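You operate a simulated robot arm through the tools that you are given. There is no shell and no other tool.

You run a simulated robot arm. Do the job below in one go: nothing can be reset, and whatever is moved stays where it is left.

Task
Clamp the blue pack and stick on the label the yellow card names.
Fine: push it to the grey stop first; free the green clamp afterwards. Where these are worked on the way, their far stop is far enough and under half their travel is too little: green clamp.

The check looks at the end state, three seconds after you hand in, the way a careful person would. Anything else that was tipped, shoved, dropped, spilled or broken makes it a failure.

Robot
A 7-joint arm with a fingered hand, fixed in place. Base frame: the origin is at the foot of the arm, x ahead of it, y to its left, z up. Readings come in mm, rad, newtons and seconds.
With the tool pointing down near the work surface it reaches from about 200 to 800 mm from the base axis. Its first joint turns from -2.897 to 2.897 rad. Payload 4.9 kg.
Tool frame: the origin (TCP) lies between the finger pads and is the grasp point; the fingertips stand 32 mm ahead of it; z points along the fingers, y is the line along which they close. Largest opening 192 mm; the body of the gripper starts 89 mm behind the TCP. The gripper is a hand of 3 fingers: y runs from the thumb to the fingers, the wrist lies at [0, 0, -267] in the tool frame, and closing takes about 1.5 s.
Orientation is that of the tool frame in the base frame, as a unit quaternion [w, x, y, z]. With the fingers straight down and closing along the base's y, the tool's x points along the base's -x, its y along +y and its z along -z.

Tools
- The arm moves only by the tool send_rows. Its argument "motion" is one flat list of numbers, 6 for each row, row after row: the shift along the tool's x, y, z in mm, then the turn, a rotation vector about the tool's x, y, z in rad. In form: [x, y, z, wx, wy, wz, x, y, z, wx, wy, wz, ...]. A call has 1 to 20 rows; each row is the pose to reach, as a shift and turn from the pose commanded when the call began, along the tool's axes at that moment. "claw" is the opening, from 0 (shut) to 1 (fully open), set as the call begins (left out, the last holds). Each row takes 0.2 s and may step no farther than 50 mm and 0.15 rad from the row before; otherwise, or with a gripper value out of range, the whole call is refused. A pose out of reach is approached as far as the arm can. The call stops where the force on the tool passes 40 N (or 10 N more than at its start, if that is more) or the arm is blocked; 0.2 s more then pass. Each finger travels about 153 mm/s and halts on what it meets, pressing with about 31 N; the grip force reading is that of the motor and also rises with nothing between the fingers. The clock runs only during rows and for 0.2 s after the last one: add rows that repeat a pose to give the fingers time. The reply holds the time, the measured pose of the TCP, the force on the tool along the base axes, the opening and the grip force, in the units named above and with some noise, with the torque about the TCP (base axes, N m) and any sound that the robot's microphone picked up, and new pictures: "pictures" is both (left out), scene, wrist or none.
- Cameras (640 x 400 px; columns grow to the right, rows downward): "scene" is fixed at [49.7, -499.9, 1521.3]; the picture's right is [0.53, -0.85, 0.00], its down [-0.56, -0.35, -0.76] and it looks along [0.64, 0.40, -0.66] (base axes); focal length 332 px, centre (320, 200). "wrist" rides on the gripper at [80, -46, -113] in the tool frame; the picture's right is [0.50, 0.87, 0.00], its down [-0.67, 0.39, -0.63] and it looks along [-0.55, 0.32, 0.78] (tool axes); focal length 226 px, centre (320, 200). There is no depth. A picture from a camera that has moved, and an enlarged one, comes with that camera's place and axes in the base frame and with its lens.
- finger_targets(finger1, finger2, thumb_bend): sets how far each is bent, from 0 (flat) to 100 (curled in); at 30 the hand is open as for a grip, at 70 the pads meet at the TCP. One left out holds its place. A second passes; each finger stops where it meets its share of the squeeze, and holds until it gets a number again. A gripper value or a shape takes the hand back. It gives what a move gives, with no picture; readings hold the bend of each and the force on the fingers (four entries, about 0 where the hand has none), thumb and palm.
- set_grasp(shape): the hand has 3 fingers and takes this shape, open, in about a second: jaw (thumb against the fingers, like two jaws); tri (thumb and two fingers); tip (a fingertip pinch); poke (one finger out to press); point (the index stretched); flat (the hand flat); cup (the hand cupped); fist (a fist). The gripper value then closes the fingers along that shape, each until it touches; the sizes above hold for jaw. It gives what a move gives, with no picture.
- zoom(camera, box): a new picture of the part [left, top, right, bottom] of that camera's present view, enlarged. The clock stands still meanwhile.
- sign_off(): hands the job in; it is judged then, once.

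Places have to be worked out from the pictures, the camera data and where the tool is seen. Open the gripper and draw the arm clear of the work before you hand the job in, unless the task says otherwise.

The tools are called by a JSON object that holds its "method" and its "body". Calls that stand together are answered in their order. send_rows: Moves the arm, as the interface text tells. Its arguments: {"type":"object","properties":{"motion":{"type":"array","items":{"type":"number"}},"claw":{"type":"number"},"pictures":{"type":"string","enum":["both","scene","wrist","none"]}},"required":["motion"]} The other tools are called the same way: set_grasp (shape) gives the hand a shape; finger_targets (finger1, finger2, thumb_bend) moves the fingers one by one; zoom (camera, box) takes an enlarged picture of a part of a camera's view; sign_off () hands the job in.

At the start:

```text
time: 0.0
position: [547.5, 28.8, 1015.6]
tool_rot: [0.0, 0.001, 1.0, 0.0]
contact_force: [0.0, 0.9, -0.3]
moment: [0.0, 0.0, 0.01]
finger_gap: 192.1
finger_force: 0.1
shape: jaw
bend: [30.0, 30.0, 30.0]
finger forces: [0.0, 0.1, 0.0, 0.0, 0.0, 0.0]
```

scene: 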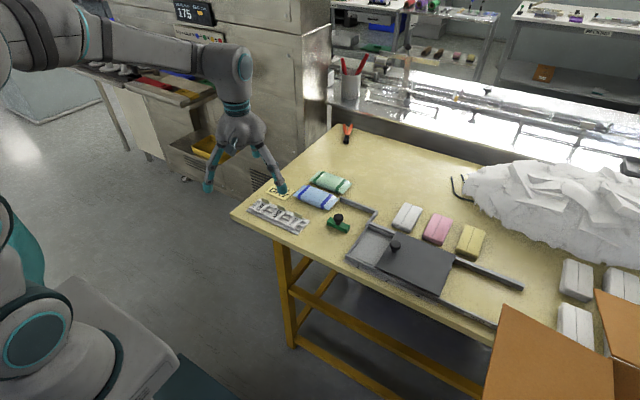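
wrist: 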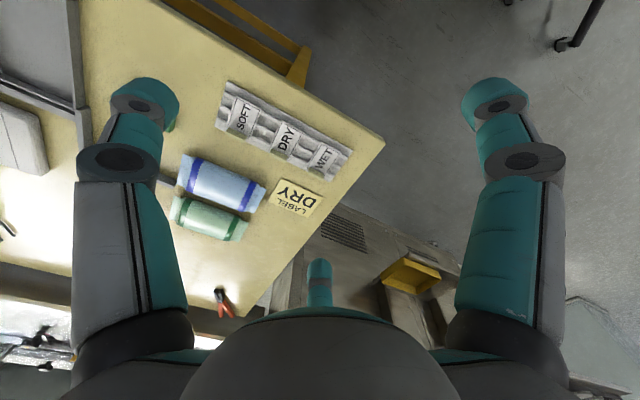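

The yellow card reads "LABEL DRY". I'll zoom in to see the labels, the blue pack, the grey stop and the green clamp in detail.

{"method": "zoom", "body": {"camera": "scene", "box": [230, 150, 390, 250]}}

{"method": "zoom", "body": {"camera": "wrist", "box": [80, 60, 400, 260]}}

{"method": "zoom", "body": {"camera": "scene", "box": [330, 180, 530, 305]}}

```text
4.00 times, centred on (310, 200) of scene
camera zoom: at [49.7, -499.9, 1521.3], right [0.53, -0.85, 0.0], down [-0.56, -0.35, -0.76], along [0.64, 0.4, -0.66], focal length 1327 px, centre (360, 200)
```

zoom: 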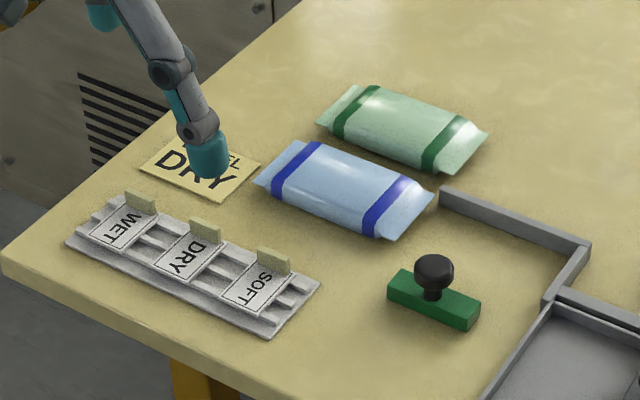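

```text
2.00 times, centred on (240, 160) of wrist
camera zoom: at [467.6, -17.6, 1129.6], right [-0.5, 0.87, 0.0], down [0.67, 0.39, 0.63], along [0.55, 0.32, -0.78], focal length 452 px, centre (480, 280)
```

zoom: 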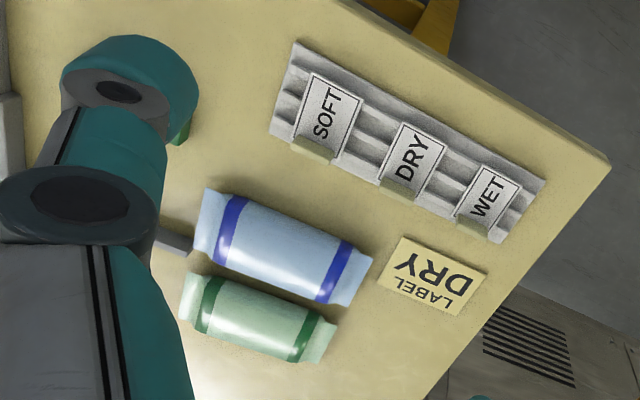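

```text
3.20 times, centred on (430, 242) of scene
camera zoom: at [49.7, -499.9, 1521.3], right [0.53, -0.85, 0.0], down [-0.56, -0.35, -0.76], along [0.64, 0.4, -0.66], focal length 1061 px, centre (-32, 64)
```

zoom: 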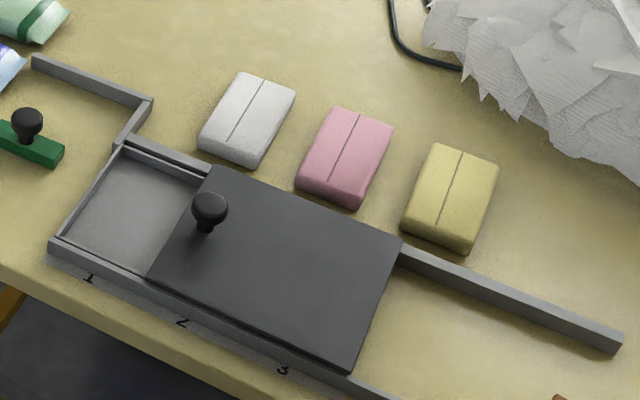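

The card calls for DRY. From both views I put the table at z≈800, the blue pack at about (743,-50) with its long side along y, the L-shaped grey stop at y≈-250 with its fence at x≈780, the green clamp knob at (671,-176,842) and the DRY tab at (637,10). I'll close the hand in free air to see how the fingers look when shut.

{"method": "send_rows", "body": {"motion": [0, 0, 0, 0, 0, 0, 0, 0, 0, 0, 0, 0, 0, 0, 0, 0, 0, 0, 0, 0, 0, 0, 0, 0, 0, 0, 0, 0, 0, 0, 0, 0, 0, 0, 0, 0, 0, 0, 0, 0, 0, 0, 0, 0, 0, 0, 0, 0], "claw": 0.0, "pictures": "both"}}

```text
time: 1.8
position: [547.9, 29.4, 1017.0]
tool_rot: [-0.001, 0.001, 1.0, 0.0]
contact_force: [-0.1, 0.4, 0.5]
moment: [-0.02, 0.0, 0.02]
finger_gap: 0.1
finger_force: 31.1
shape: jaw
bend: [70.0, 70.0, 70.0]
finger forces: [0.0, 0.0, 0.1, 0.0, 0.1, 0.0]
camera wrist: at [467.6, -17.6, 1129.6], right [-0.5, 0.87, 0.0], down [0.67, 0.39, 0.63], along [0.55, 0.32, -0.78], focal length 226 px, centre (320, 200)
```

scene: 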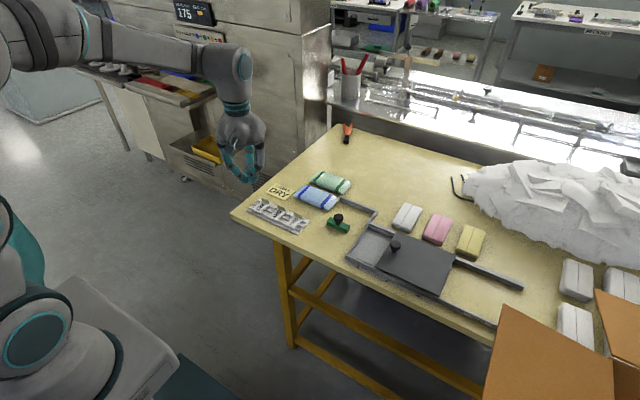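
wrist: 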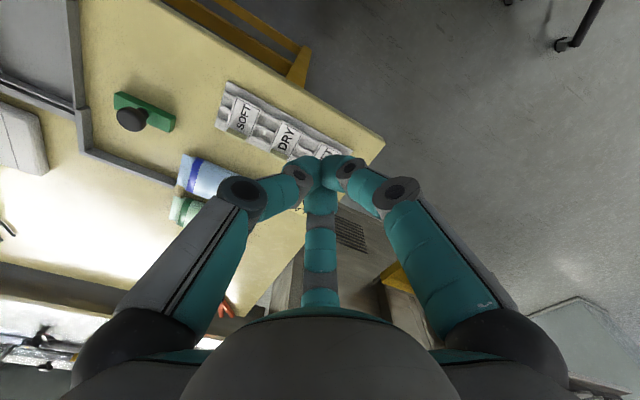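

The fingers close radially and meet at the TCP. I'll look at the "tip" shape, which may suit the thin label tab.

{"method": "set_grasp", "body": {"shape": "tip"}}

{"method": "zoom", "body": {"camera": "wrist", "box": [0, 0, 640, 400]}}

{"method": "zoom", "body": {"camera": "scene", "box": [170, 60, 330, 220]}}

```text
time: 2.7
position: [548.1, 28.5, 1015.2]
tool_rot: [-0.001, 0.0, 1.0, 0.0]
contact_force: [-0.2, -0.1, 0.3]
moment: [0.03, 0.0, 0.03]
finger_gap: 191.9
finger_force: 0.1
shape: tip
bend: [30.0, 30.0, 30.0]
finger forces: [0.0, 0.1, 0.0, 0.0, 0.0, 0.0]
```

```text
1.00 times, centred on (320, 200) of wrist (not enlarged: the box is as wide or as high as the picture)
camera zoom: at [467.6, -17.6, 1129.6], right [-0.5, 0.87, 0.0], down [0.67, 0.39, 0.63], along [0.55, 0.32, -0.78], focal length 226 px, centre (320, 200)
```

zoom: 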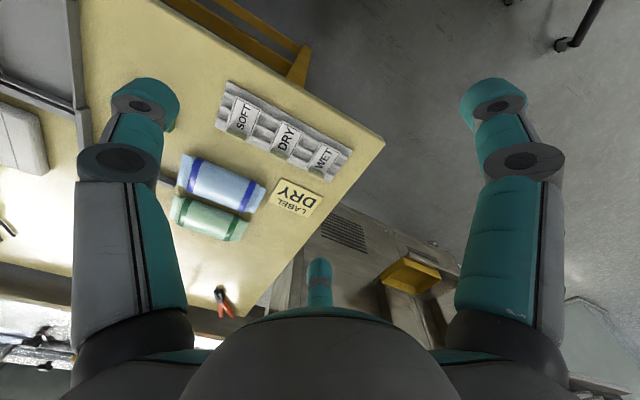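

```text
2.50 times, centred on (250, 140) of scene
camera zoom: at [49.7, -499.9, 1521.3], right [0.53, -0.85, 0.0], down [-0.56, -0.35, -0.76], along [0.64, 0.4, -0.66], focal length 829 px, centre (495, 350)
```

zoom: 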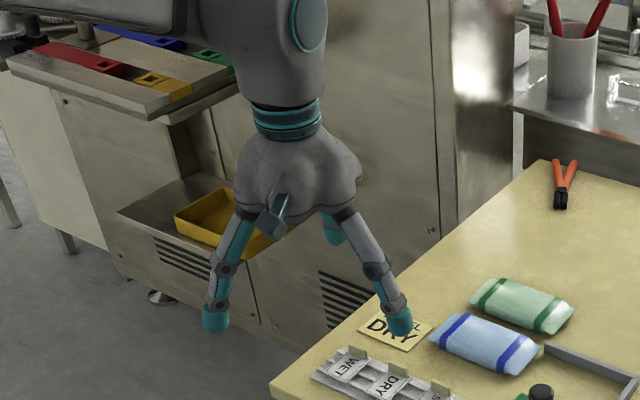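

Tip opens just like jaw, so I'll see how it differs when closed. I'm moving down and a little to -y for a close view of the label holder and its tabs, keeping the tips above everything.

{"method": "send_rows", "body": {"motion": [0, -40, 20, 0, 0, 0, 0, -78, 50, 0, 0, 0, 0, -78, 90, 0, 0, 0, 0, -78, 115, 0, 0, 0, 0, -78, 115, 0, 0, 0, 0, -78, 115, 0, 0, 0, 0, -78, 115, 0, 0, 0], "claw": 0.3, "pictures": "both"}}

{"method": "zoom", "body": {"camera": "wrist", "box": [160, 60, 480, 260]}}

```text
time: 4.3
position: [548.9, -49.1, 901.7]
tool_rot: [0.0, 0.0, 1.0, 0.001]
contact_force: [-0.2, -0.3, -0.4]
moment: [0.0, 0.04, 0.02]
finger_gap: 58.0
finger_force: 0.0
shape: tip
bend: [47.0, 47.0, 70.0]
finger forces: [0.1, 0.1, 0.1, 0.0, 0.0, 0.0]
camera wrist: at [468.0, -95.0, 1015.5], right [-0.5, 0.87, 0.0], down [0.67, 0.39, 0.63], along [0.55, 0.32, -0.78], focal length 226 px, centre (320, 200)
```

scene: 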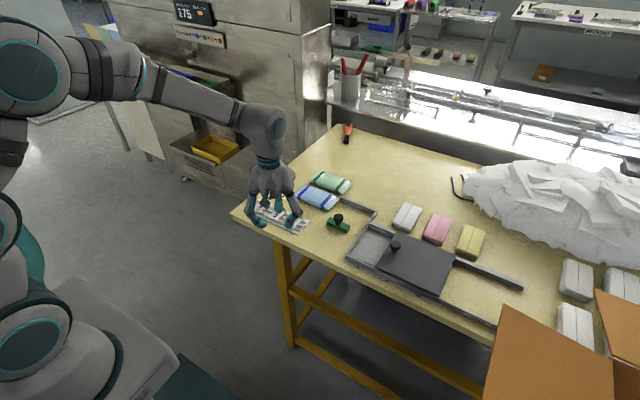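
wrist: 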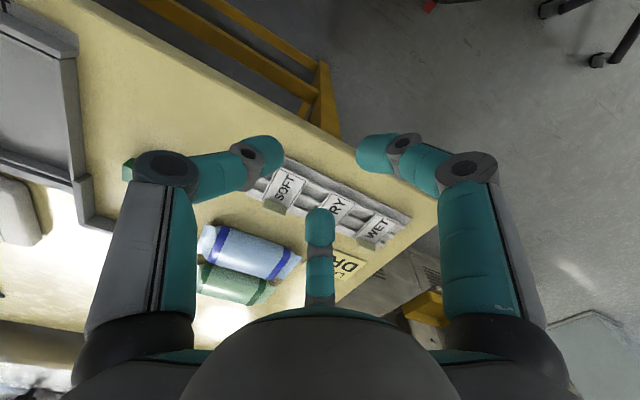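

```text
2.00 times, centred on (320, 160) of wrist
camera zoom: at [468.0, -95.0, 1015.5], right [-0.5, 0.87, 0.0], down [0.67, 0.39, 0.63], along [0.55, 0.32, -0.78], focal length 452 px, centre (320, 280)
```

zoom: 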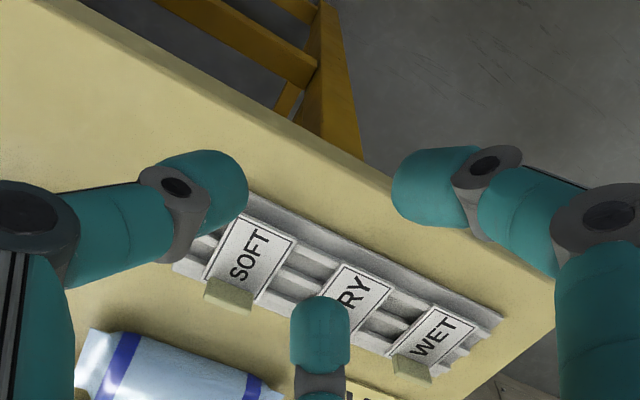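

In tip shape one finger stays curled in and blocks the view of DRY. I'll open the hand fully in jaw shape and zoom into the labels.

{"method": "set_grasp", "body": {"shape": "jaw"}}

{"method": "zoom", "body": {"camera": "wrist", "box": [220, 120, 420, 260]}}

{"method": "zoom", "body": {"camera": "scene", "box": [240, 180, 320, 240]}}

```text
time: 5.2
position: [548.5, -49.4, 901.1]
tool_rot: [0.0, 0.001, 1.0, 0.0]
contact_force: [-0.5, -0.6, 0.1]
moment: [-0.03, 0.01, -0.02]
finger_gap: 191.8
finger_force: 0.1
shape: jaw
bend: [30.0, 30.0, 30.0]
finger forces: [0.0, 0.0, 0.1, 0.0, 0.0, 0.1]
```

```text
2.86 times, centred on (320, 190) of wrist
camera zoom: at [468.0, -95.0, 1015.6], right [-0.5, 0.87, 0.0], down [0.67, 0.39, 0.63], along [0.55, 0.32, -0.78], focal length 646 px, centre (320, 229)
```

zoom: 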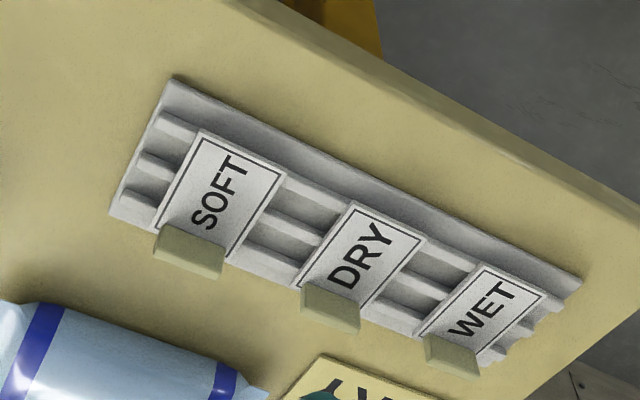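

```text
6.67 times, centred on (280, 210) of scene
camera zoom: at [49.7, -499.9, 1521.3], right [0.53, -0.85, 0.0], down [-0.56, -0.35, -0.76], along [0.64, 0.4, -0.66], focal length 2211 px, centre (587, 133)
```

zoom: 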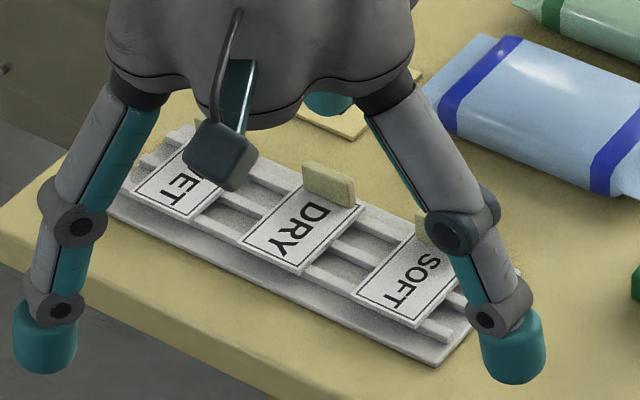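

The label tabs are small upright plates about 25 mm wide, standing on the +x edge of each label, with tops at z≈833; the DRY tab is near (635,7). Before pushing I need to know whether the blue pack clears the end of the fence, so I'm moving the camera to look straight at that area.

{"method": "send_rows", "body": {"motion": [-10, -15, -40, 0, 0, 0, -40, -50, -49, 0, 0, 0, -70, -90, -49, 0, 0, 0, -95, -131, -49, 0, 0, 0, -95, -131, -49, 0, 0, 0], "pictures": "wrist"}}

{"method": "zoom", "body": {"camera": "wrist", "box": [200, 100, 440, 250]}}

{"method": "zoom", "body": {"camera": "scene", "box": [310, 180, 390, 230]}}

```text
time: 6.4
position: [641.1, -180.0, 952.6]
tool_rot: [-0.001, -0.001, 1.0, 0.0]
contact_force: [-0.3, -0.3, -0.5]
moment: [0.0, -0.02, 0.01]
finger_gap: 191.7
finger_force: 0.1
shape: jaw
bend: [30.0, 30.0, 30.0]
finger forces: [0.0, 0.1, 0.0, 0.1, 0.0, 0.0]
camera wrist: at [561.7, -226.2, 1067.2], right [-0.5, 0.87, 0.0], down [0.67, 0.39, 0.63], along [0.55, 0.32, -0.78], focal length 226 px, centre (320, 200)
```

wrist: 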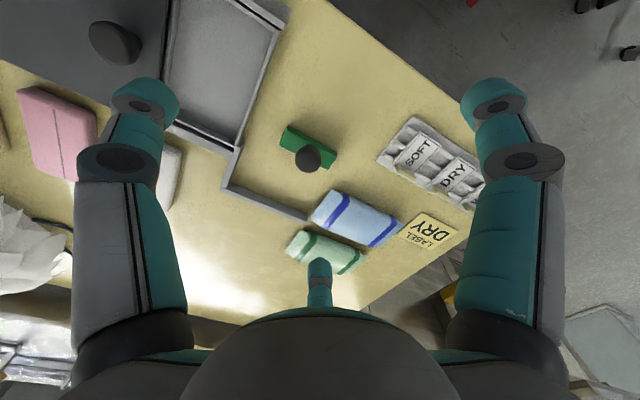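

```text
2.67 times, centred on (320, 175) of wrist
camera zoom: at [561.7, -226.2, 1067.2], right [-0.5, 0.87, 0.0], down [0.67, 0.39, 0.63], along [0.55, 0.32, -0.78], focal length 603 px, centre (320, 267)
```

zoom: 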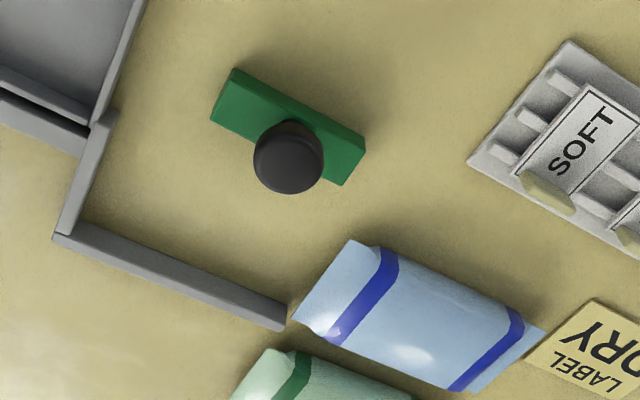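

```text
8.00 times, centred on (350, 205) of scene
camera zoom: at [49.7, -499.9, 1521.3], right [0.53, -0.85, 0.0], down [-0.56, -0.35, -0.76], along [0.64, 0.4, -0.66], focal length 2653 px, centre (80, 160)
```

zoom: 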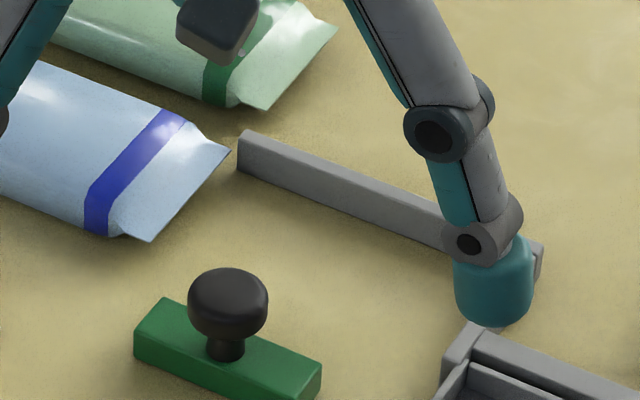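

The pack's +x edge and the fence face look nearly coplanar (~783), so I need a parallax-free check. I'll yaw the tool +60° so the wrist camera looks along +y, and place it in the plane of the fence face.

{"method": "send_rows", "body": {"motion": [-18, 9, 0, 0, 0, -0.15, -36, 18, 0, 0, 0, -0.3, -54, 28, 0, 0, 0, -0.45, -72, 37, 0, 0, 0, -0.6, -90, 47, 0, 0, 0, -0.75, -110, 57, 0, 0, 0, -0.9, -139, 70, 0, 0, 0, -1.047, -139, 70, 0, 0, 0, -1.047], "pictures": "both"}}

{"method": "zoom", "body": {"camera": "wrist", "box": [200, 40, 440, 190]}}

```text
time: 8.2
position: [781.5, -110.9, 949.5]
tool_rot: [0.0, -0.502, 0.865, -0.001]
contact_force: [-0.5, 0.8, -0.4]
moment: [-0.01, 0.04, 0.0]
finger_gap: 192.0
finger_force: 0.1
shape: jaw
bend: [30.0, 30.0, 30.0]
finger forces: [0.0, 0.0, 0.1, 0.0, 0.0, 0.0]
camera wrist: at [780.7, -203.8, 1063.7], right [-1.0, 0.0, 0.0], down [0.0, 0.78, 0.63], along [0.0, 0.63, -0.78], focal length 226 px, centre (320, 200)
```

scene: 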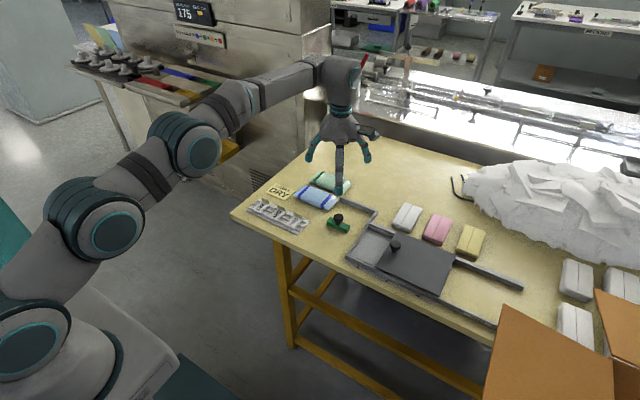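
wrist: 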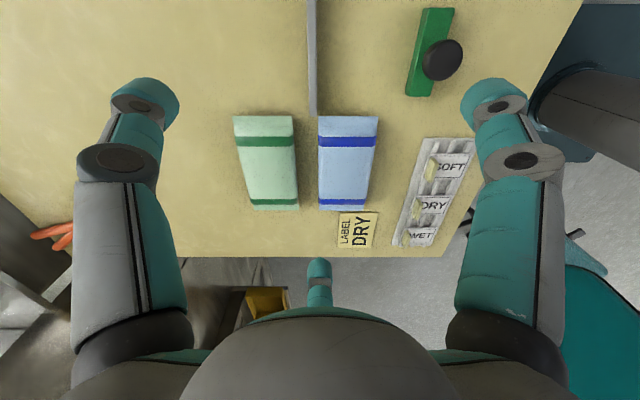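

```text
2.67 times, centred on (320, 115) of wrist
camera zoom: at [780.7, -203.8, 1063.7], right [-1.0, 0.0, 0.0], down [0.0, 0.78, 0.63], along [0.0, 0.63, -0.78], focal length 603 px, centre (320, 427)
```

zoom: 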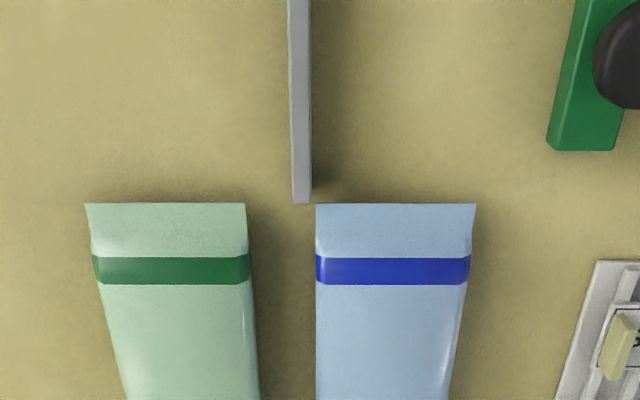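

With the camera in that plane the fence face is at x≈784.5 and the pack's +x edge at ≈782.4, a 2 mm gap with the pack square to the fence, so a straight -y push works. I'm moving past the pack's +y end (y≈18), hand nearly closed, still high.

{"method": "send_rows", "body": {"motion": [-28, 23, 0, 0, 0, 0, -57, 46, 0, 0, 0, 0, -85, 70, 0, 0, 0, 0, -114, 93, 0, 0, 0, 0, -142, 116, 0, 0, 0, 0, -142, 116, 30, 0, 0, 0, -142, 116, 60, 0, 0, 0, -142, 116, 60, 0, 0, 0], "claw": 0.1, "pictures": "both"}}

{"method": "zoom", "body": {"camera": "scene", "box": [240, 130, 400, 230]}}

```text
time: 10.0
position: [756.2, 72.9, 887.8]
tool_rot: [0.0, -0.5, 0.866, -0.001]
contact_force: [-0.2, 0.2, 0.3]
moment: [-0.03, 0.02, -0.03]
finger_gap: 19.4
finger_force: 0.1
shape: jaw
bend: [74.0, 74.0, 70.0]
finger forces: [0.0, 0.0, 0.1, 0.0, 0.0, 0.1]
camera wrist: at [755.3, -18.9, 1002.3], right [-1.0, 0.0, 0.0], down [0.0, 0.78, 0.63], along [0.0, 0.63, -0.78], focal length 226 px, centre (320, 200)
```

scene: 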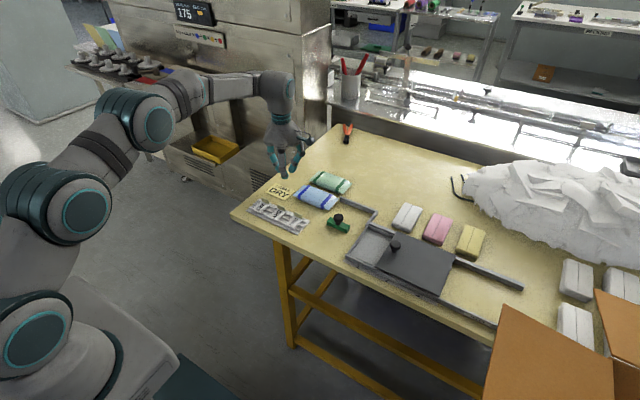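
wrist: 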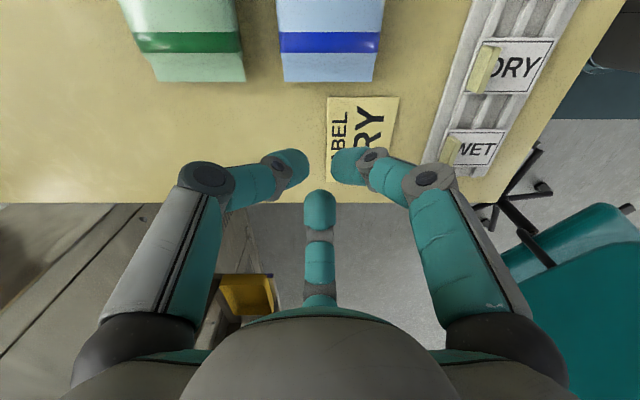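

```text
4.00 times, centred on (320, 180) of scene
camera zoom: at [49.7, -499.9, 1521.3], right [0.53, -0.85, 0.0], down [-0.56, -0.35, -0.76], along [0.64, 0.4, -0.66], focal length 1327 px, centre (320, 280)
```

zoom: 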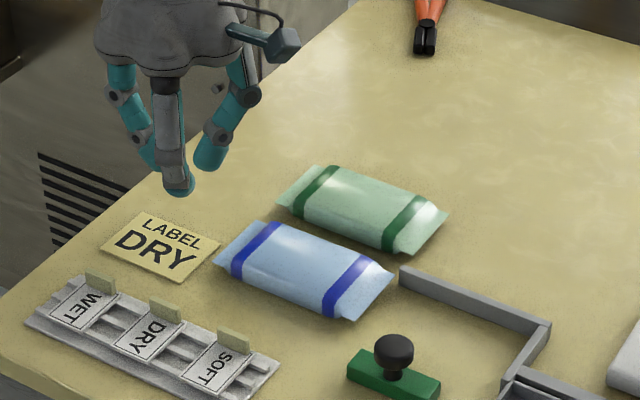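

The hand is at the pack's +y end, with front fingertips about ±17 mm around the tool axis. I'm descending to fingertip z≈808 at (752,73), over the edge of the flat card, and will check the picture.

{"method": "send_rows", "body": {"motion": [2, 3.5, 20, 0, 0, 0, 2, 3.5, 38, 0, 0, 0, 2, 3.5, 46, 0, 0, 0, 2, 3.5, 46, 0, 0, 0], "pictures": "both"}}

{"method": "zoom", "body": {"camera": "scene", "box": [240, 150, 368, 230]}}

```text
time: 11.0
position: [749.2, 70.7, 843.4]
tool_rot: [-0.001, -0.5, 0.866, 0.0]
contact_force: [0.5, 0.9, -0.9]
moment: [0.01, -0.05, 0.0]
finger_gap: 19.4
finger_force: 0.1
shape: jaw
bend: [74.0, 74.0, 70.0]
finger forces: [0.1, 0.0, 0.1, 0.0, 0.1, 0.0]
camera wrist: at [748.7, -19.6, 956.8], right [-1.0, 0.0, 0.0], down [0.0, 0.78, 0.63], along [0.0, 0.63, -0.78], focal length 226 px, centre (320, 200)
```

scene: 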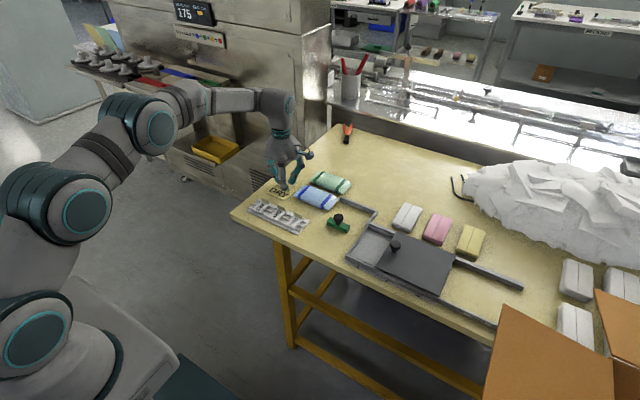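
wrist: 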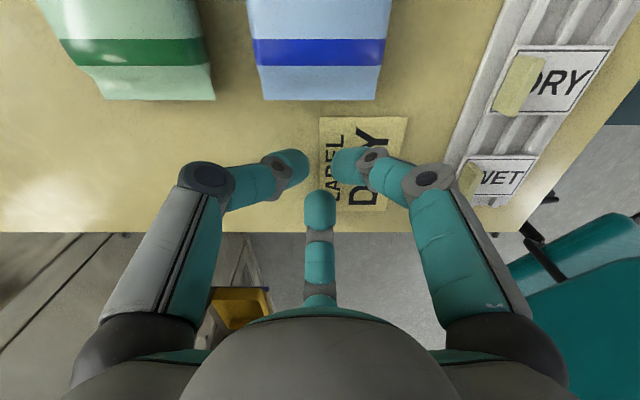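

```text
5.00 times, centred on (304, 190) of scene
camera zoom: at [49.7, -499.9, 1521.3], right [0.53, -0.85, 0.0], down [-0.56, -0.35, -0.76], along [0.64, 0.4, -0.66], focal length 1658 px, centre (400, 250)
```

zoom: 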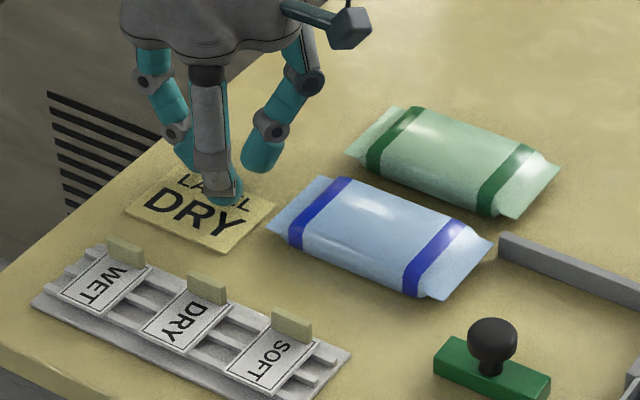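

Tips are just above the table and card without touching. I'm pushing slowly in -y, about 50 mm at first, and will then check how the pack moves.

{"method": "send_rows", "body": {"motion": [7.2, -7.6, 0, 0, 0, 0, 15.8, -12.6, 0, 0, 0, 0, 22.7, -16.6, 0, 0, 0, 0, 27.9, -19.6, 0, 0, 0, 0, 33.1, -22.6, 0, 0, 0, 0, 37.5, -25.1, 0, 0, 0, 0, 41.8, -27.6, 0, 0, 0, 0, 41.8, -27.6, 0, 0, 0, 0], "pictures": "both"}}

{"method": "zoom", "body": {"camera": "scene", "box": [260, 160, 388, 240]}}

```text
time: 12.8
position: [750.6, 20.5, 844.2]
tool_rot: [-0.001, -0.5, 0.866, 0.001]
contact_force: [-0.7, 0.3, 0.5]
moment: [-0.01, 0.01, 0.0]
finger_gap: 19.5
finger_force: 0.1
shape: jaw
bend: [74.0, 74.0, 70.0]
finger forces: [0.0, 0.1, 0.0, 0.0, 0.0, 0.1]
camera wrist: at [749.8, -70.5, 957.6], right [-1.0, 0.0, 0.0], down [0.0, 0.78, 0.63], along [0.0, 0.63, -0.78], focal length 226 px, centre (320, 200)
```

scene: 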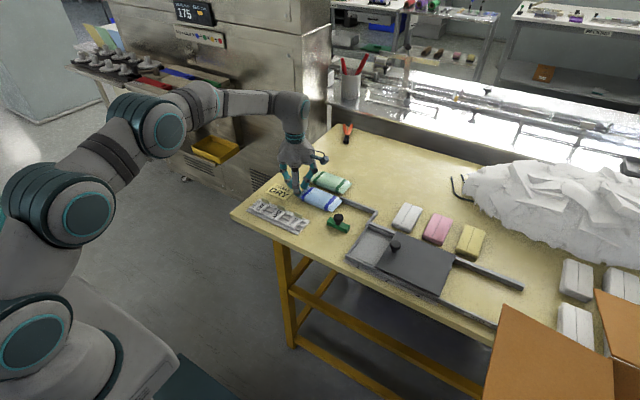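
wrist: 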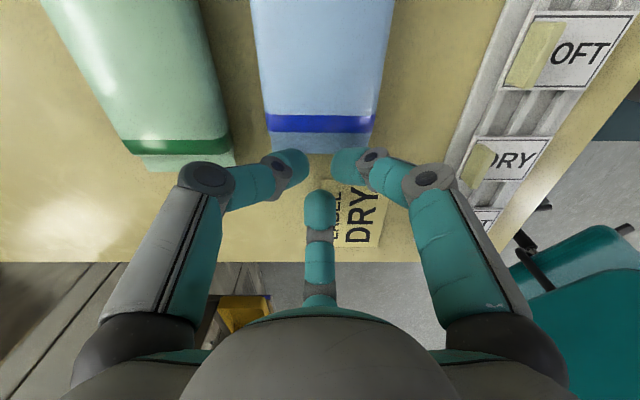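

```text
5.00 times, centred on (324, 200) of scene
camera zoom: at [49.7, -499.9, 1521.3], right [0.53, -0.85, 0.0], down [-0.56, -0.35, -0.76], along [0.64, 0.4, -0.66], focal length 1658 px, centre (300, 200)
```

zoom: 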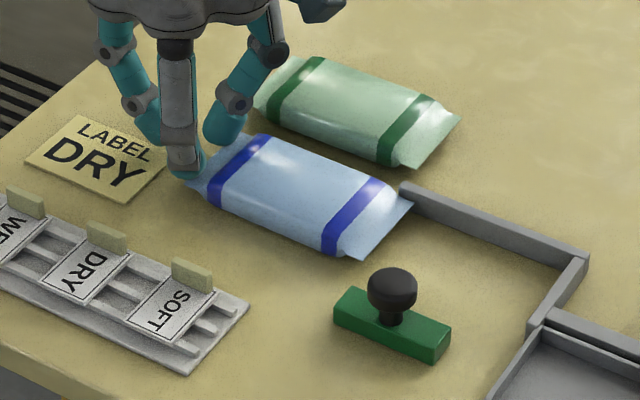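

The pack has moved about 15 mm, stays square and its leading corner is inside the fence. The tool leads the pack's end by about 17 mm, so I'll push another 88 mm and check.

{"method": "send_rows", "body": {"motion": [6.9, -4, 0, 0, 0, 0, 13.9, -8, 0, 0, 0, 0, 20.8, -12, 0, 0, 0, 0, 27.7, -16, 0, 0, 0, 0, 34.6, -20, 0, 0, 0, 0, 41.6, -24, 0, 0, 0, 0, 48.5, -28, 0, 0, 0, 0, 55.4, -32, 0, 0, 0, 0, 62.4, -36, 0, 0, 0, 0, 69.3, -40, 0, 0, 0, 0, 76.2, -44, 0, 0, 0, 0, 76.2, -44, 0, 0, 0, 0], "pictures": "both"}}

{"method": "zoom", "body": {"camera": "scene", "box": [260, 160, 388, 240]}}

```text
time: 15.4
position: [750.8, -67.9, 844.0]
tool_rot: [0.0, -0.5, 0.866, 0.0]
contact_force: [0.1, 0.5, 0.3]
moment: [-0.03, 0.01, 0.03]
finger_gap: 19.1
finger_force: 0.0
shape: jaw
bend: [74.0, 74.0, 70.0]
finger forces: [0.1, 0.0, 0.0, 0.0, 0.0, 0.0]
camera wrist: at [750.8, -159.6, 958.0], right [-1.0, 0.0, 0.0], down [0.0, 0.78, 0.63], along [0.0, 0.63, -0.78], focal length 226 px, centre (320, 200)
```

scene: 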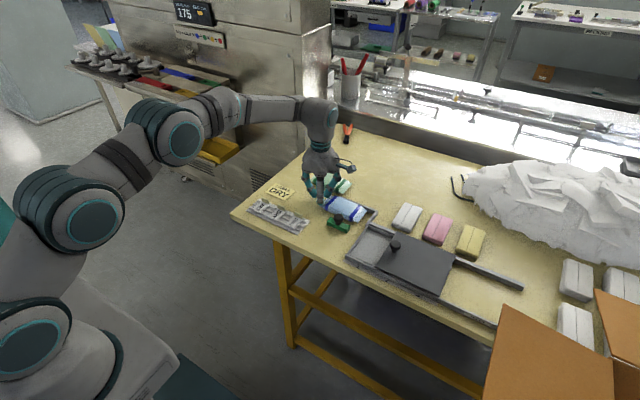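
wrist: 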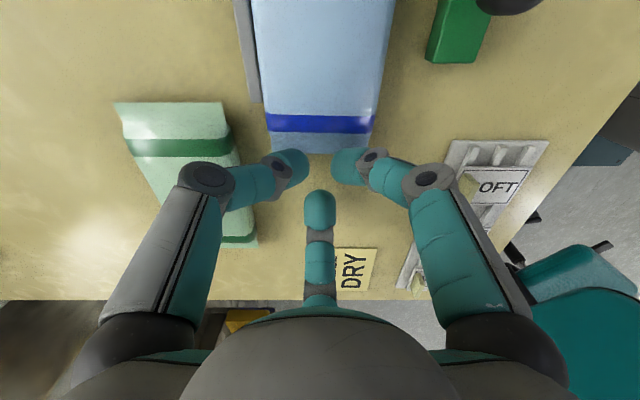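

```text
5.00 times, centred on (324, 200) of scene
camera zoom: at [49.7, -499.9, 1521.3], right [0.53, -0.85, 0.0], down [-0.56, -0.35, -0.76], along [0.64, 0.4, -0.66], focal length 1658 px, centre (300, 200)
```

zoom: 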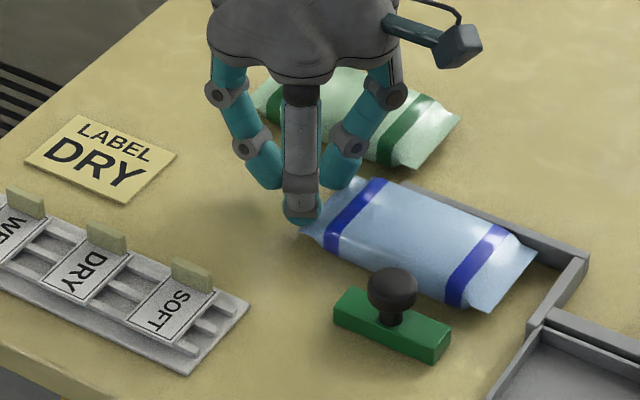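

The pack is straight with about 15 mm left to the stop. I'm pushing another 14 mm in small steps.

{"method": "send_rows", "body": {"motion": [3.5, -2, 0, 0, 0, 0, 6.9, -4, 0, 0, 0, 0, 9.5, -5.5, 0, 0, 0, 0, 12.1, -7, 0, 0, 0, 0, 12.1, -7, 0, 0, 0, 0], "pictures": "scene"}}

{"method": "zoom", "body": {"camera": "scene", "box": [310, 180, 390, 230]}}

```text
time: 16.6
position: [751.1, -82.0, 844.4]
tool_rot: [0.0, -0.501, 0.866, 0.001]
contact_force: [0.3, 0.0, 0.4]
moment: [0.01, 0.03, 0.0]
finger_gap: 19.5
finger_force: 0.1
shape: jaw
bend: [74.0, 74.0, 70.0]
finger forces: [0.5, 0.0, 0.0, 0.0, 0.0, 0.1]
```

scene: 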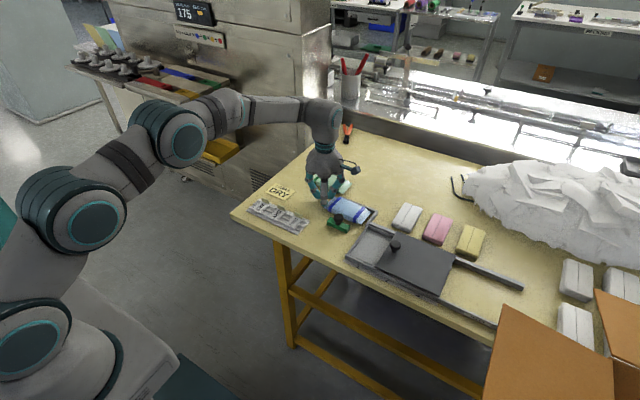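

```text
8.00 times, centred on (350, 205) of scene
camera zoom: at [49.7, -499.9, 1521.3], right [0.53, -0.85, 0.0], down [-0.56, -0.35, -0.76], along [0.64, 0.4, -0.66], focal length 2653 px, centre (80, 160)
```

zoom: 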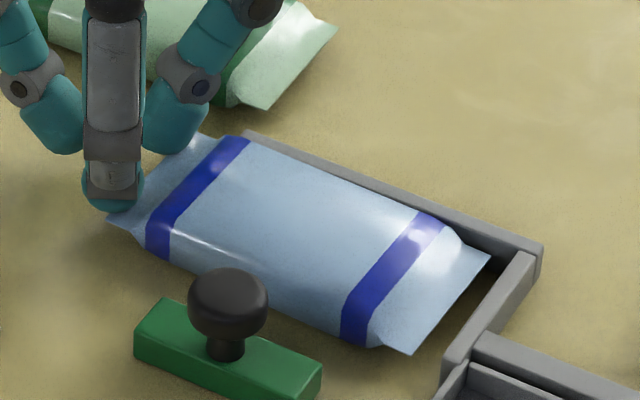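

About 11 mm remain. I'm continuing 9 mm in small steps.

{"method": "send_rows", "body": {"motion": [2.6, -1.5, 0, 0, 0, 0, 5.2, -3, 0, 0, 0, 0, 7.8, -4.5, 0, 0, 0, 0, 7.8, -4.5, 0, 0, 0, 0], "pictures": "wrist"}}

{"method": "zoom", "body": {"camera": "scene", "box": [310, 180, 390, 230]}}

```text
time: 17.6
position: [752.8, -91.1, 843.2]
tool_rot: [0.0, -0.5, 0.866, 0.001]
contact_force: [-0.7, 0.3, -0.2]
moment: [0.01, 0.02, 0.0]
finger_gap: 19.3
finger_force: 0.0
shape: jaw
bend: [74.0, 74.0, 70.0]
finger forces: [0.0, 0.0, 0.0, 0.0, 0.3, 0.0]
camera wrist: at [751.1, -182.7, 958.4], right [-1.0, 0.0, 0.0], down [0.0, 0.78, 0.63], along [0.0, 0.63, -0.78], focal length 226 px, centre (320, 200)
```

wrist: 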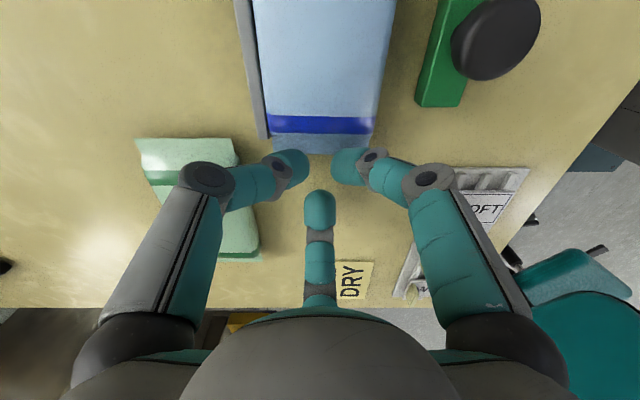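

```text
8.00 times, centred on (350, 205) of scene
camera zoom: at [49.7, -499.9, 1521.3], right [0.53, -0.85, 0.0], down [-0.56, -0.35, -0.76], along [0.64, 0.4, -0.66], focal length 2653 px, centre (80, 160)
```

zoom: 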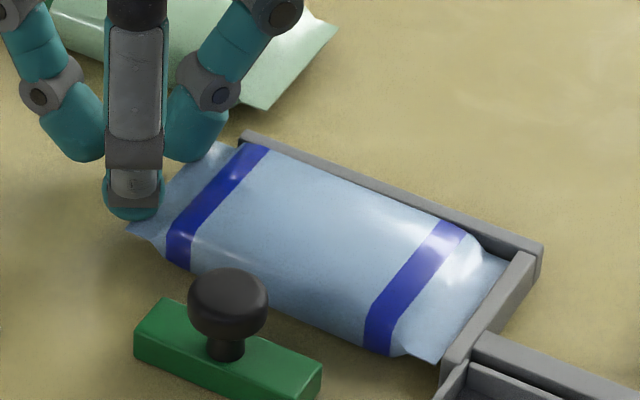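

The end of the pack is nearly at the stop and force is still about zero. I'm nudging in 1 mm steps and watching for the force to rise.

{"method": "send_rows", "body": {"motion": [0.87, -0.5, 0, 0, 0, 0, 1.73, -1, 0, 0, 0, 0, 2.6, -1.5, 0, 0, 0, 0, 2.6, -1.5, 0, 0, 0, 0], "pictures": "none"}}

{"method": "zoom", "body": {"camera": "scene", "box": [340, 190, 390, 230]}}

```text
time: 18.6
position: [751.2, -93.9, 845.0]
tool_rot: [0.0, -0.5, 0.866, -0.001]
contact_force: [0.1, 5.6, 2.2]
moment: [0.14, -0.04, 0.09]
finger_gap: 19.1
finger_force: 0.0
shape: jaw
bend: [74.0, 74.0, 69.0]
finger forces: [1.6, 0.1, 0.1, 0.0, 4.9, 0.0]
```

```text
10.00 times, centred on (365, 210) of scene
camera zoom: at [49.7, -499.9, 1521.3], right [0.53, -0.85, 0.0], down [-0.56, -0.35, -0.76], along [0.64, 0.4, -0.66], focal length 3316 px, centre (-130, 100)
```

zoom: 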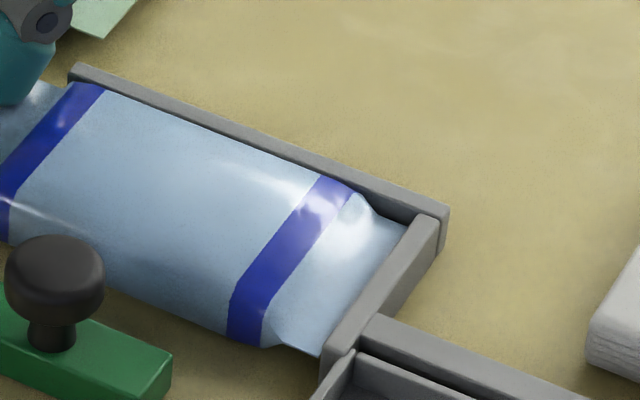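

The force has risen to 5.6 N, so the pack is touching the stop. I'll press 1 mm more to seat it, then back off in +y before lifting.

{"method": "send_rows", "body": {"motion": [0.87, -0.5, 0, 0, 0, 0, 0.87, -0.5, 0, 0, 0, 0], "pictures": "none"}}

{"method": "send_rows", "body": {"motion": [-6, 3.5, 0, 0, 0, 0, -17.3, 10, 0, 0, 0, 0, -17.3, 10, -40, 0, 0, 0, -17.3, 10, -80, 0, 0, 0, -17.3, 10, -80, 0, 0, 0], "pictures": "both"}}

{"method": "zoom", "body": {"camera": "scene", "box": [310, 180, 390, 230]}}

```text
time: 19.2
position: [751.9, -94.0, 844.0]
tool_rot: [0.0, -0.5, 0.866, 0.0]
contact_force: [-0.1, 7.8, 3.9]
moment: [0.19, 0.02, 0.09]
finger_gap: 19.3
finger_force: 0.0
shape: jaw
bend: [74.0, 74.0, 69.0]
finger forces: [2.0, 0.0, 0.0, 0.1, 6.4, 0.0]
```

```text
time: 20.4
position: [751.1, -74.9, 925.0]
tool_rot: [0.0, -0.5, 0.866, 0.0]
contact_force: [0.2, -0.4, -0.8]
moment: [0.01, -0.01, 0.0]
finger_gap: 18.9
finger_force: 0.0
shape: jaw
bend: [74.0, 74.0, 70.0]
finger forces: [0.0, 0.0, 0.0, 0.0, 0.0, 0.0]
camera wrist: at [750.2, -165.9, 1039.1], right [-1.0, 0.0, 0.0], down [0.0, 0.78, 0.63], along [0.0, 0.63, -0.78], focal length 226 px, centre (320, 200)
```

scene: 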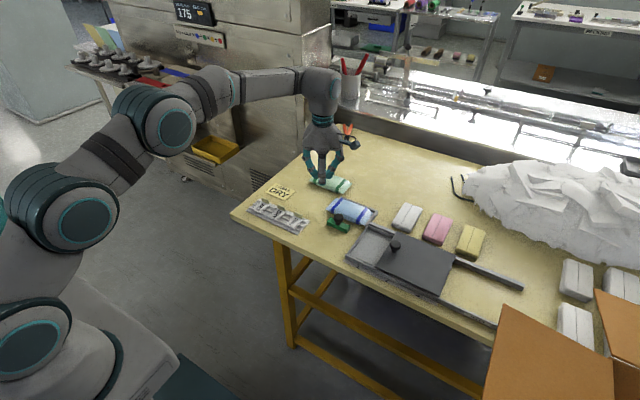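
wrist: 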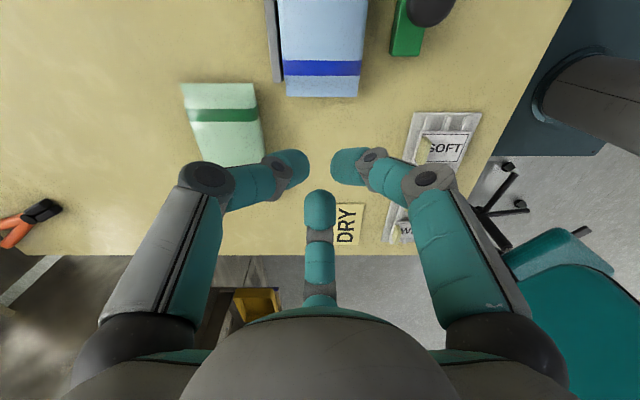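

```text
8.00 times, centred on (350, 205) of scene
camera zoom: at [49.7, -499.9, 1521.3], right [0.53, -0.85, 0.0], down [-0.56, -0.35, -0.76], along [0.64, 0.4, -0.66], focal length 2653 px, centre (80, 160)
```

zoom: 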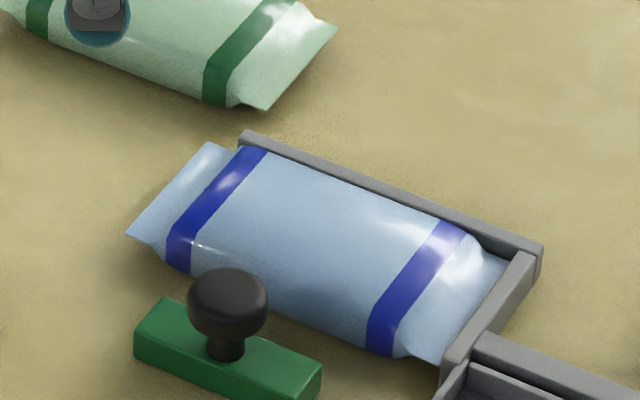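

The pack is flush with the stop and the green pack is untouched. Now the clamp: its knob is near (677,-176), equator z≈842, and slides toward the pack along +x. I'll go above it with yaw 30° (two fingers at ±60° from +x, one behind) and the hand partly open.

{"method": "send_rows", "body": {"motion": [31, 3.5, 0, 0, 0, 0.131, 62, 7, 0, 0, 0, 0.262, 93, 10.5, 0, 0, 0, 0.393, 124, 13.8, 0, 0, 0, 0.5236, 124, 13.8, 0, 0, 0, 0.5236, 124, 13.8, 0, 0, 0, 0.5236], "claw": 0.35, "pictures": "both"}}

{"method": "zoom", "body": {"camera": "scene", "box": [310, 180, 390, 230]}}

{"method": "zoom", "body": {"camera": "wrist", "box": [240, 120, 400, 220]}}

```text
time: 21.8
position: [676.8, -174.9, 924.5]
tool_rot: [0.0, -0.259, 0.966, 0.0]
contact_force: [0.0, -1.1, -0.3]
moment: [0.01, -0.04, 0.01]
finger_gap: 66.8
finger_force: 0.1
shape: jaw
bend: [45.0, 45.0, 70.0]
finger forces: [0.0, 0.0, 0.0, 0.0, 0.0, 0.0]
camera wrist: at [630.3, -253.9, 1038.4], right [-0.87, 0.5, 0.0], down [0.39, 0.67, 0.63], along [0.32, 0.55, -0.78], focal length 226 px, centre (320, 200)
```

scene: 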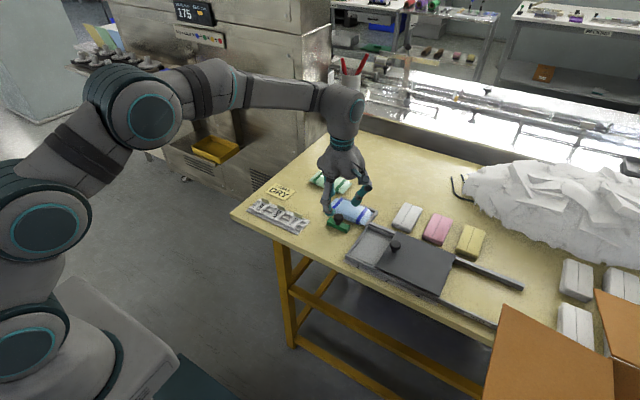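
wrist: 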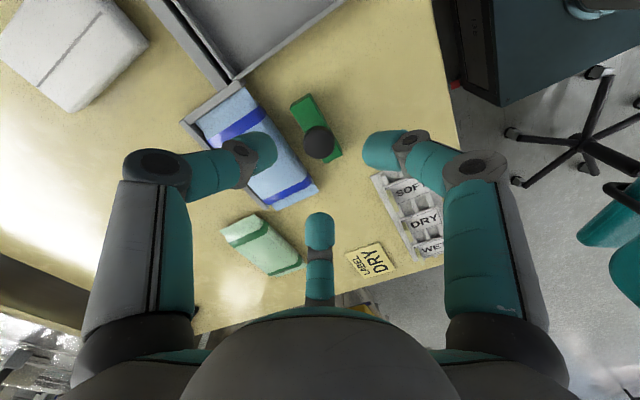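

```text
8.00 times, centred on (350, 205) of scene
camera zoom: at [49.7, -499.9, 1521.3], right [0.53, -0.85, 0.0], down [-0.56, -0.35, -0.76], along [0.64, 0.4, -0.66], focal length 2653 px, centre (80, 160)
```

zoom: 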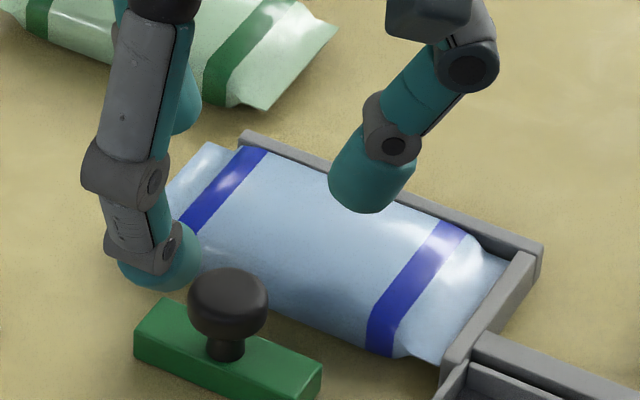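

```text
4.00 times, centred on (320, 170) of wrist
camera zoom: at [630.3, -253.9, 1038.4], right [-0.87, 0.5, 0.0], down [0.39, 0.67, 0.63], along [0.32, 0.55, -0.78], focal length 904 px, centre (320, 320)
```

zoom: 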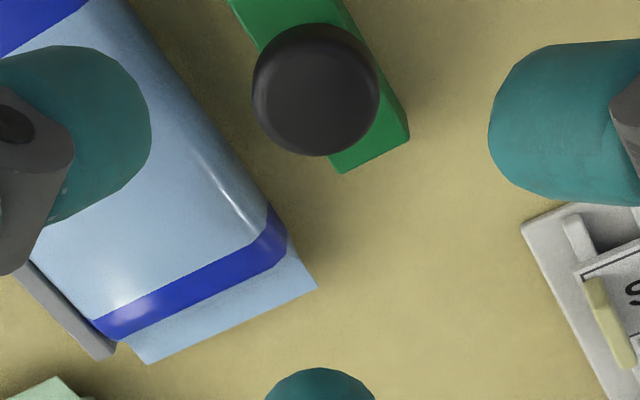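

The knob is centred under the tool at (676,-176), about 28 mm in diameter. I'm descending so the tips reach z≈835 around it.

{"method": "send_rows", "body": {"motion": [0, 0, 25, 0, 0, 0, 0, 0, 45, 0, 0, 0, 0, 0, 56, 0, 0, 0, 0, 0, 56, 0, 0, 0], "pictures": "wrist"}}

{"method": "zoom", "body": {"camera": "scene", "box": [310, 180, 390, 230]}}

```text
time: 22.8
position: [678.0, -175.6, 867.3]
tool_rot: [0.0, -0.26, 0.966, 0.0]
contact_force: [-0.1, -0.1, 0.0]
moment: [0.03, -0.02, 0.0]
finger_gap: 66.9
finger_force: 0.0
shape: jaw
bend: [45.0, 45.0, 70.0]
finger forces: [0.0, 0.0, 0.0, 0.0, 0.0, 0.1]
camera wrist: at [631.1, -254.6, 981.4], right [-0.87, 0.5, 0.0], down [0.39, 0.67, 0.63], along [0.32, 0.55, -0.78], focal length 226 px, centre (320, 200)
```

wrist: 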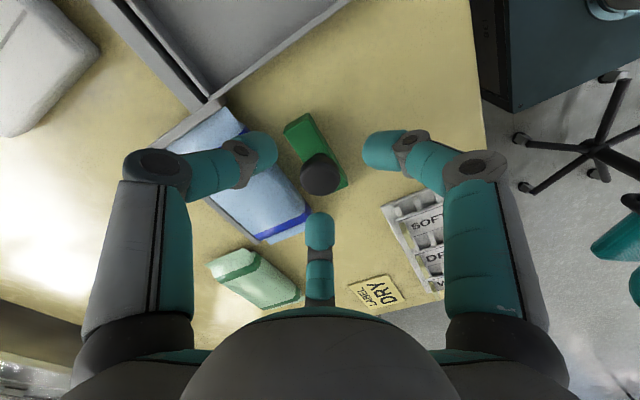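

```text
8.00 times, centred on (350, 205) of scene
camera zoom: at [49.7, -499.9, 1521.3], right [0.53, -0.85, 0.0], down [-0.56, -0.35, -0.76], along [0.64, 0.4, -0.66], focal length 2653 px, centre (80, 160)
```

zoom: 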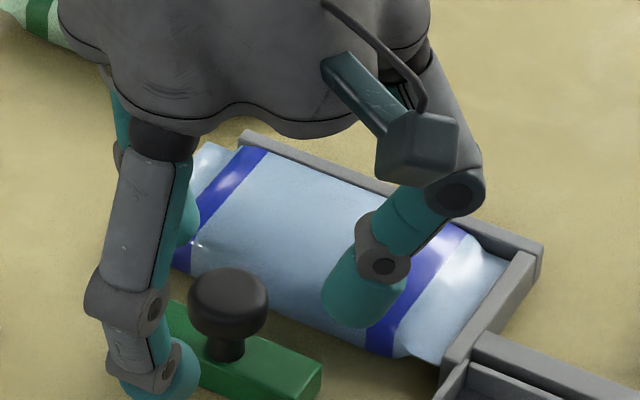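

Tips surround the knob with no contact. I'm closing the fingers onto it.

{"method": "send_rows", "body": {"motion": [0, 0, 0, 0, 0, 0, 0, 0, 0, 0, 0, 0, 0, 0, 0, 0, 0, 0, 0, 0, 0, 0, 0, 0], "claw": 0.08, "pictures": "wrist"}}

{"method": "zoom", "body": {"camera": "scene", "box": [310, 180, 390, 230]}}

```text
time: 23.8
position: [677.6, -175.4, 867.1]
tool_rot: [-0.001, -0.259, 0.966, 0.0]
contact_force: [0.6, -1.8, -4.3]
moment: [-0.05, -0.07, -0.02]
finger_gap: 22.0
finger_force: 31.1
shape: jaw
bend: [75.0, 75.0, 70.0]
finger forces: [26.6, 27.4, 0.0, 0.1, 28.5, 0.0]
camera wrist: at [630.9, -254.6, 981.1], right [-0.87, 0.5, 0.0], down [0.39, 0.67, 0.63], along [0.31, 0.55, -0.78], focal length 226 px, centre (320, 200)
```

wrist: 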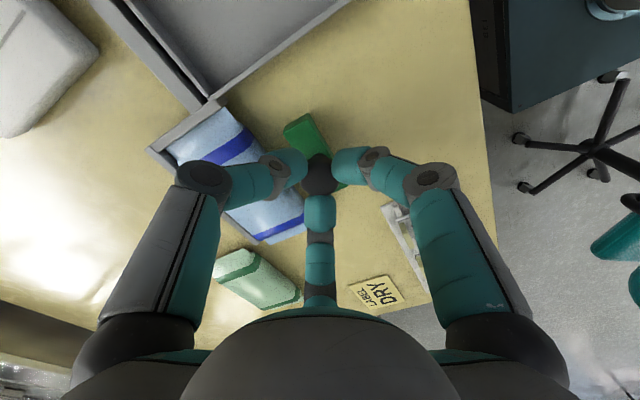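

```text
8.00 times, centred on (350, 205) of scene
camera zoom: at [49.7, -499.9, 1521.3], right [0.53, -0.85, 0.0], down [-0.56, -0.35, -0.76], along [0.64, 0.4, -0.66], focal length 2653 px, centre (80, 160)
```

zoom: 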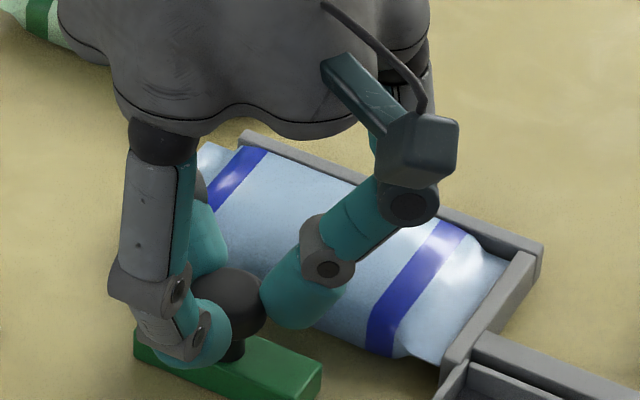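

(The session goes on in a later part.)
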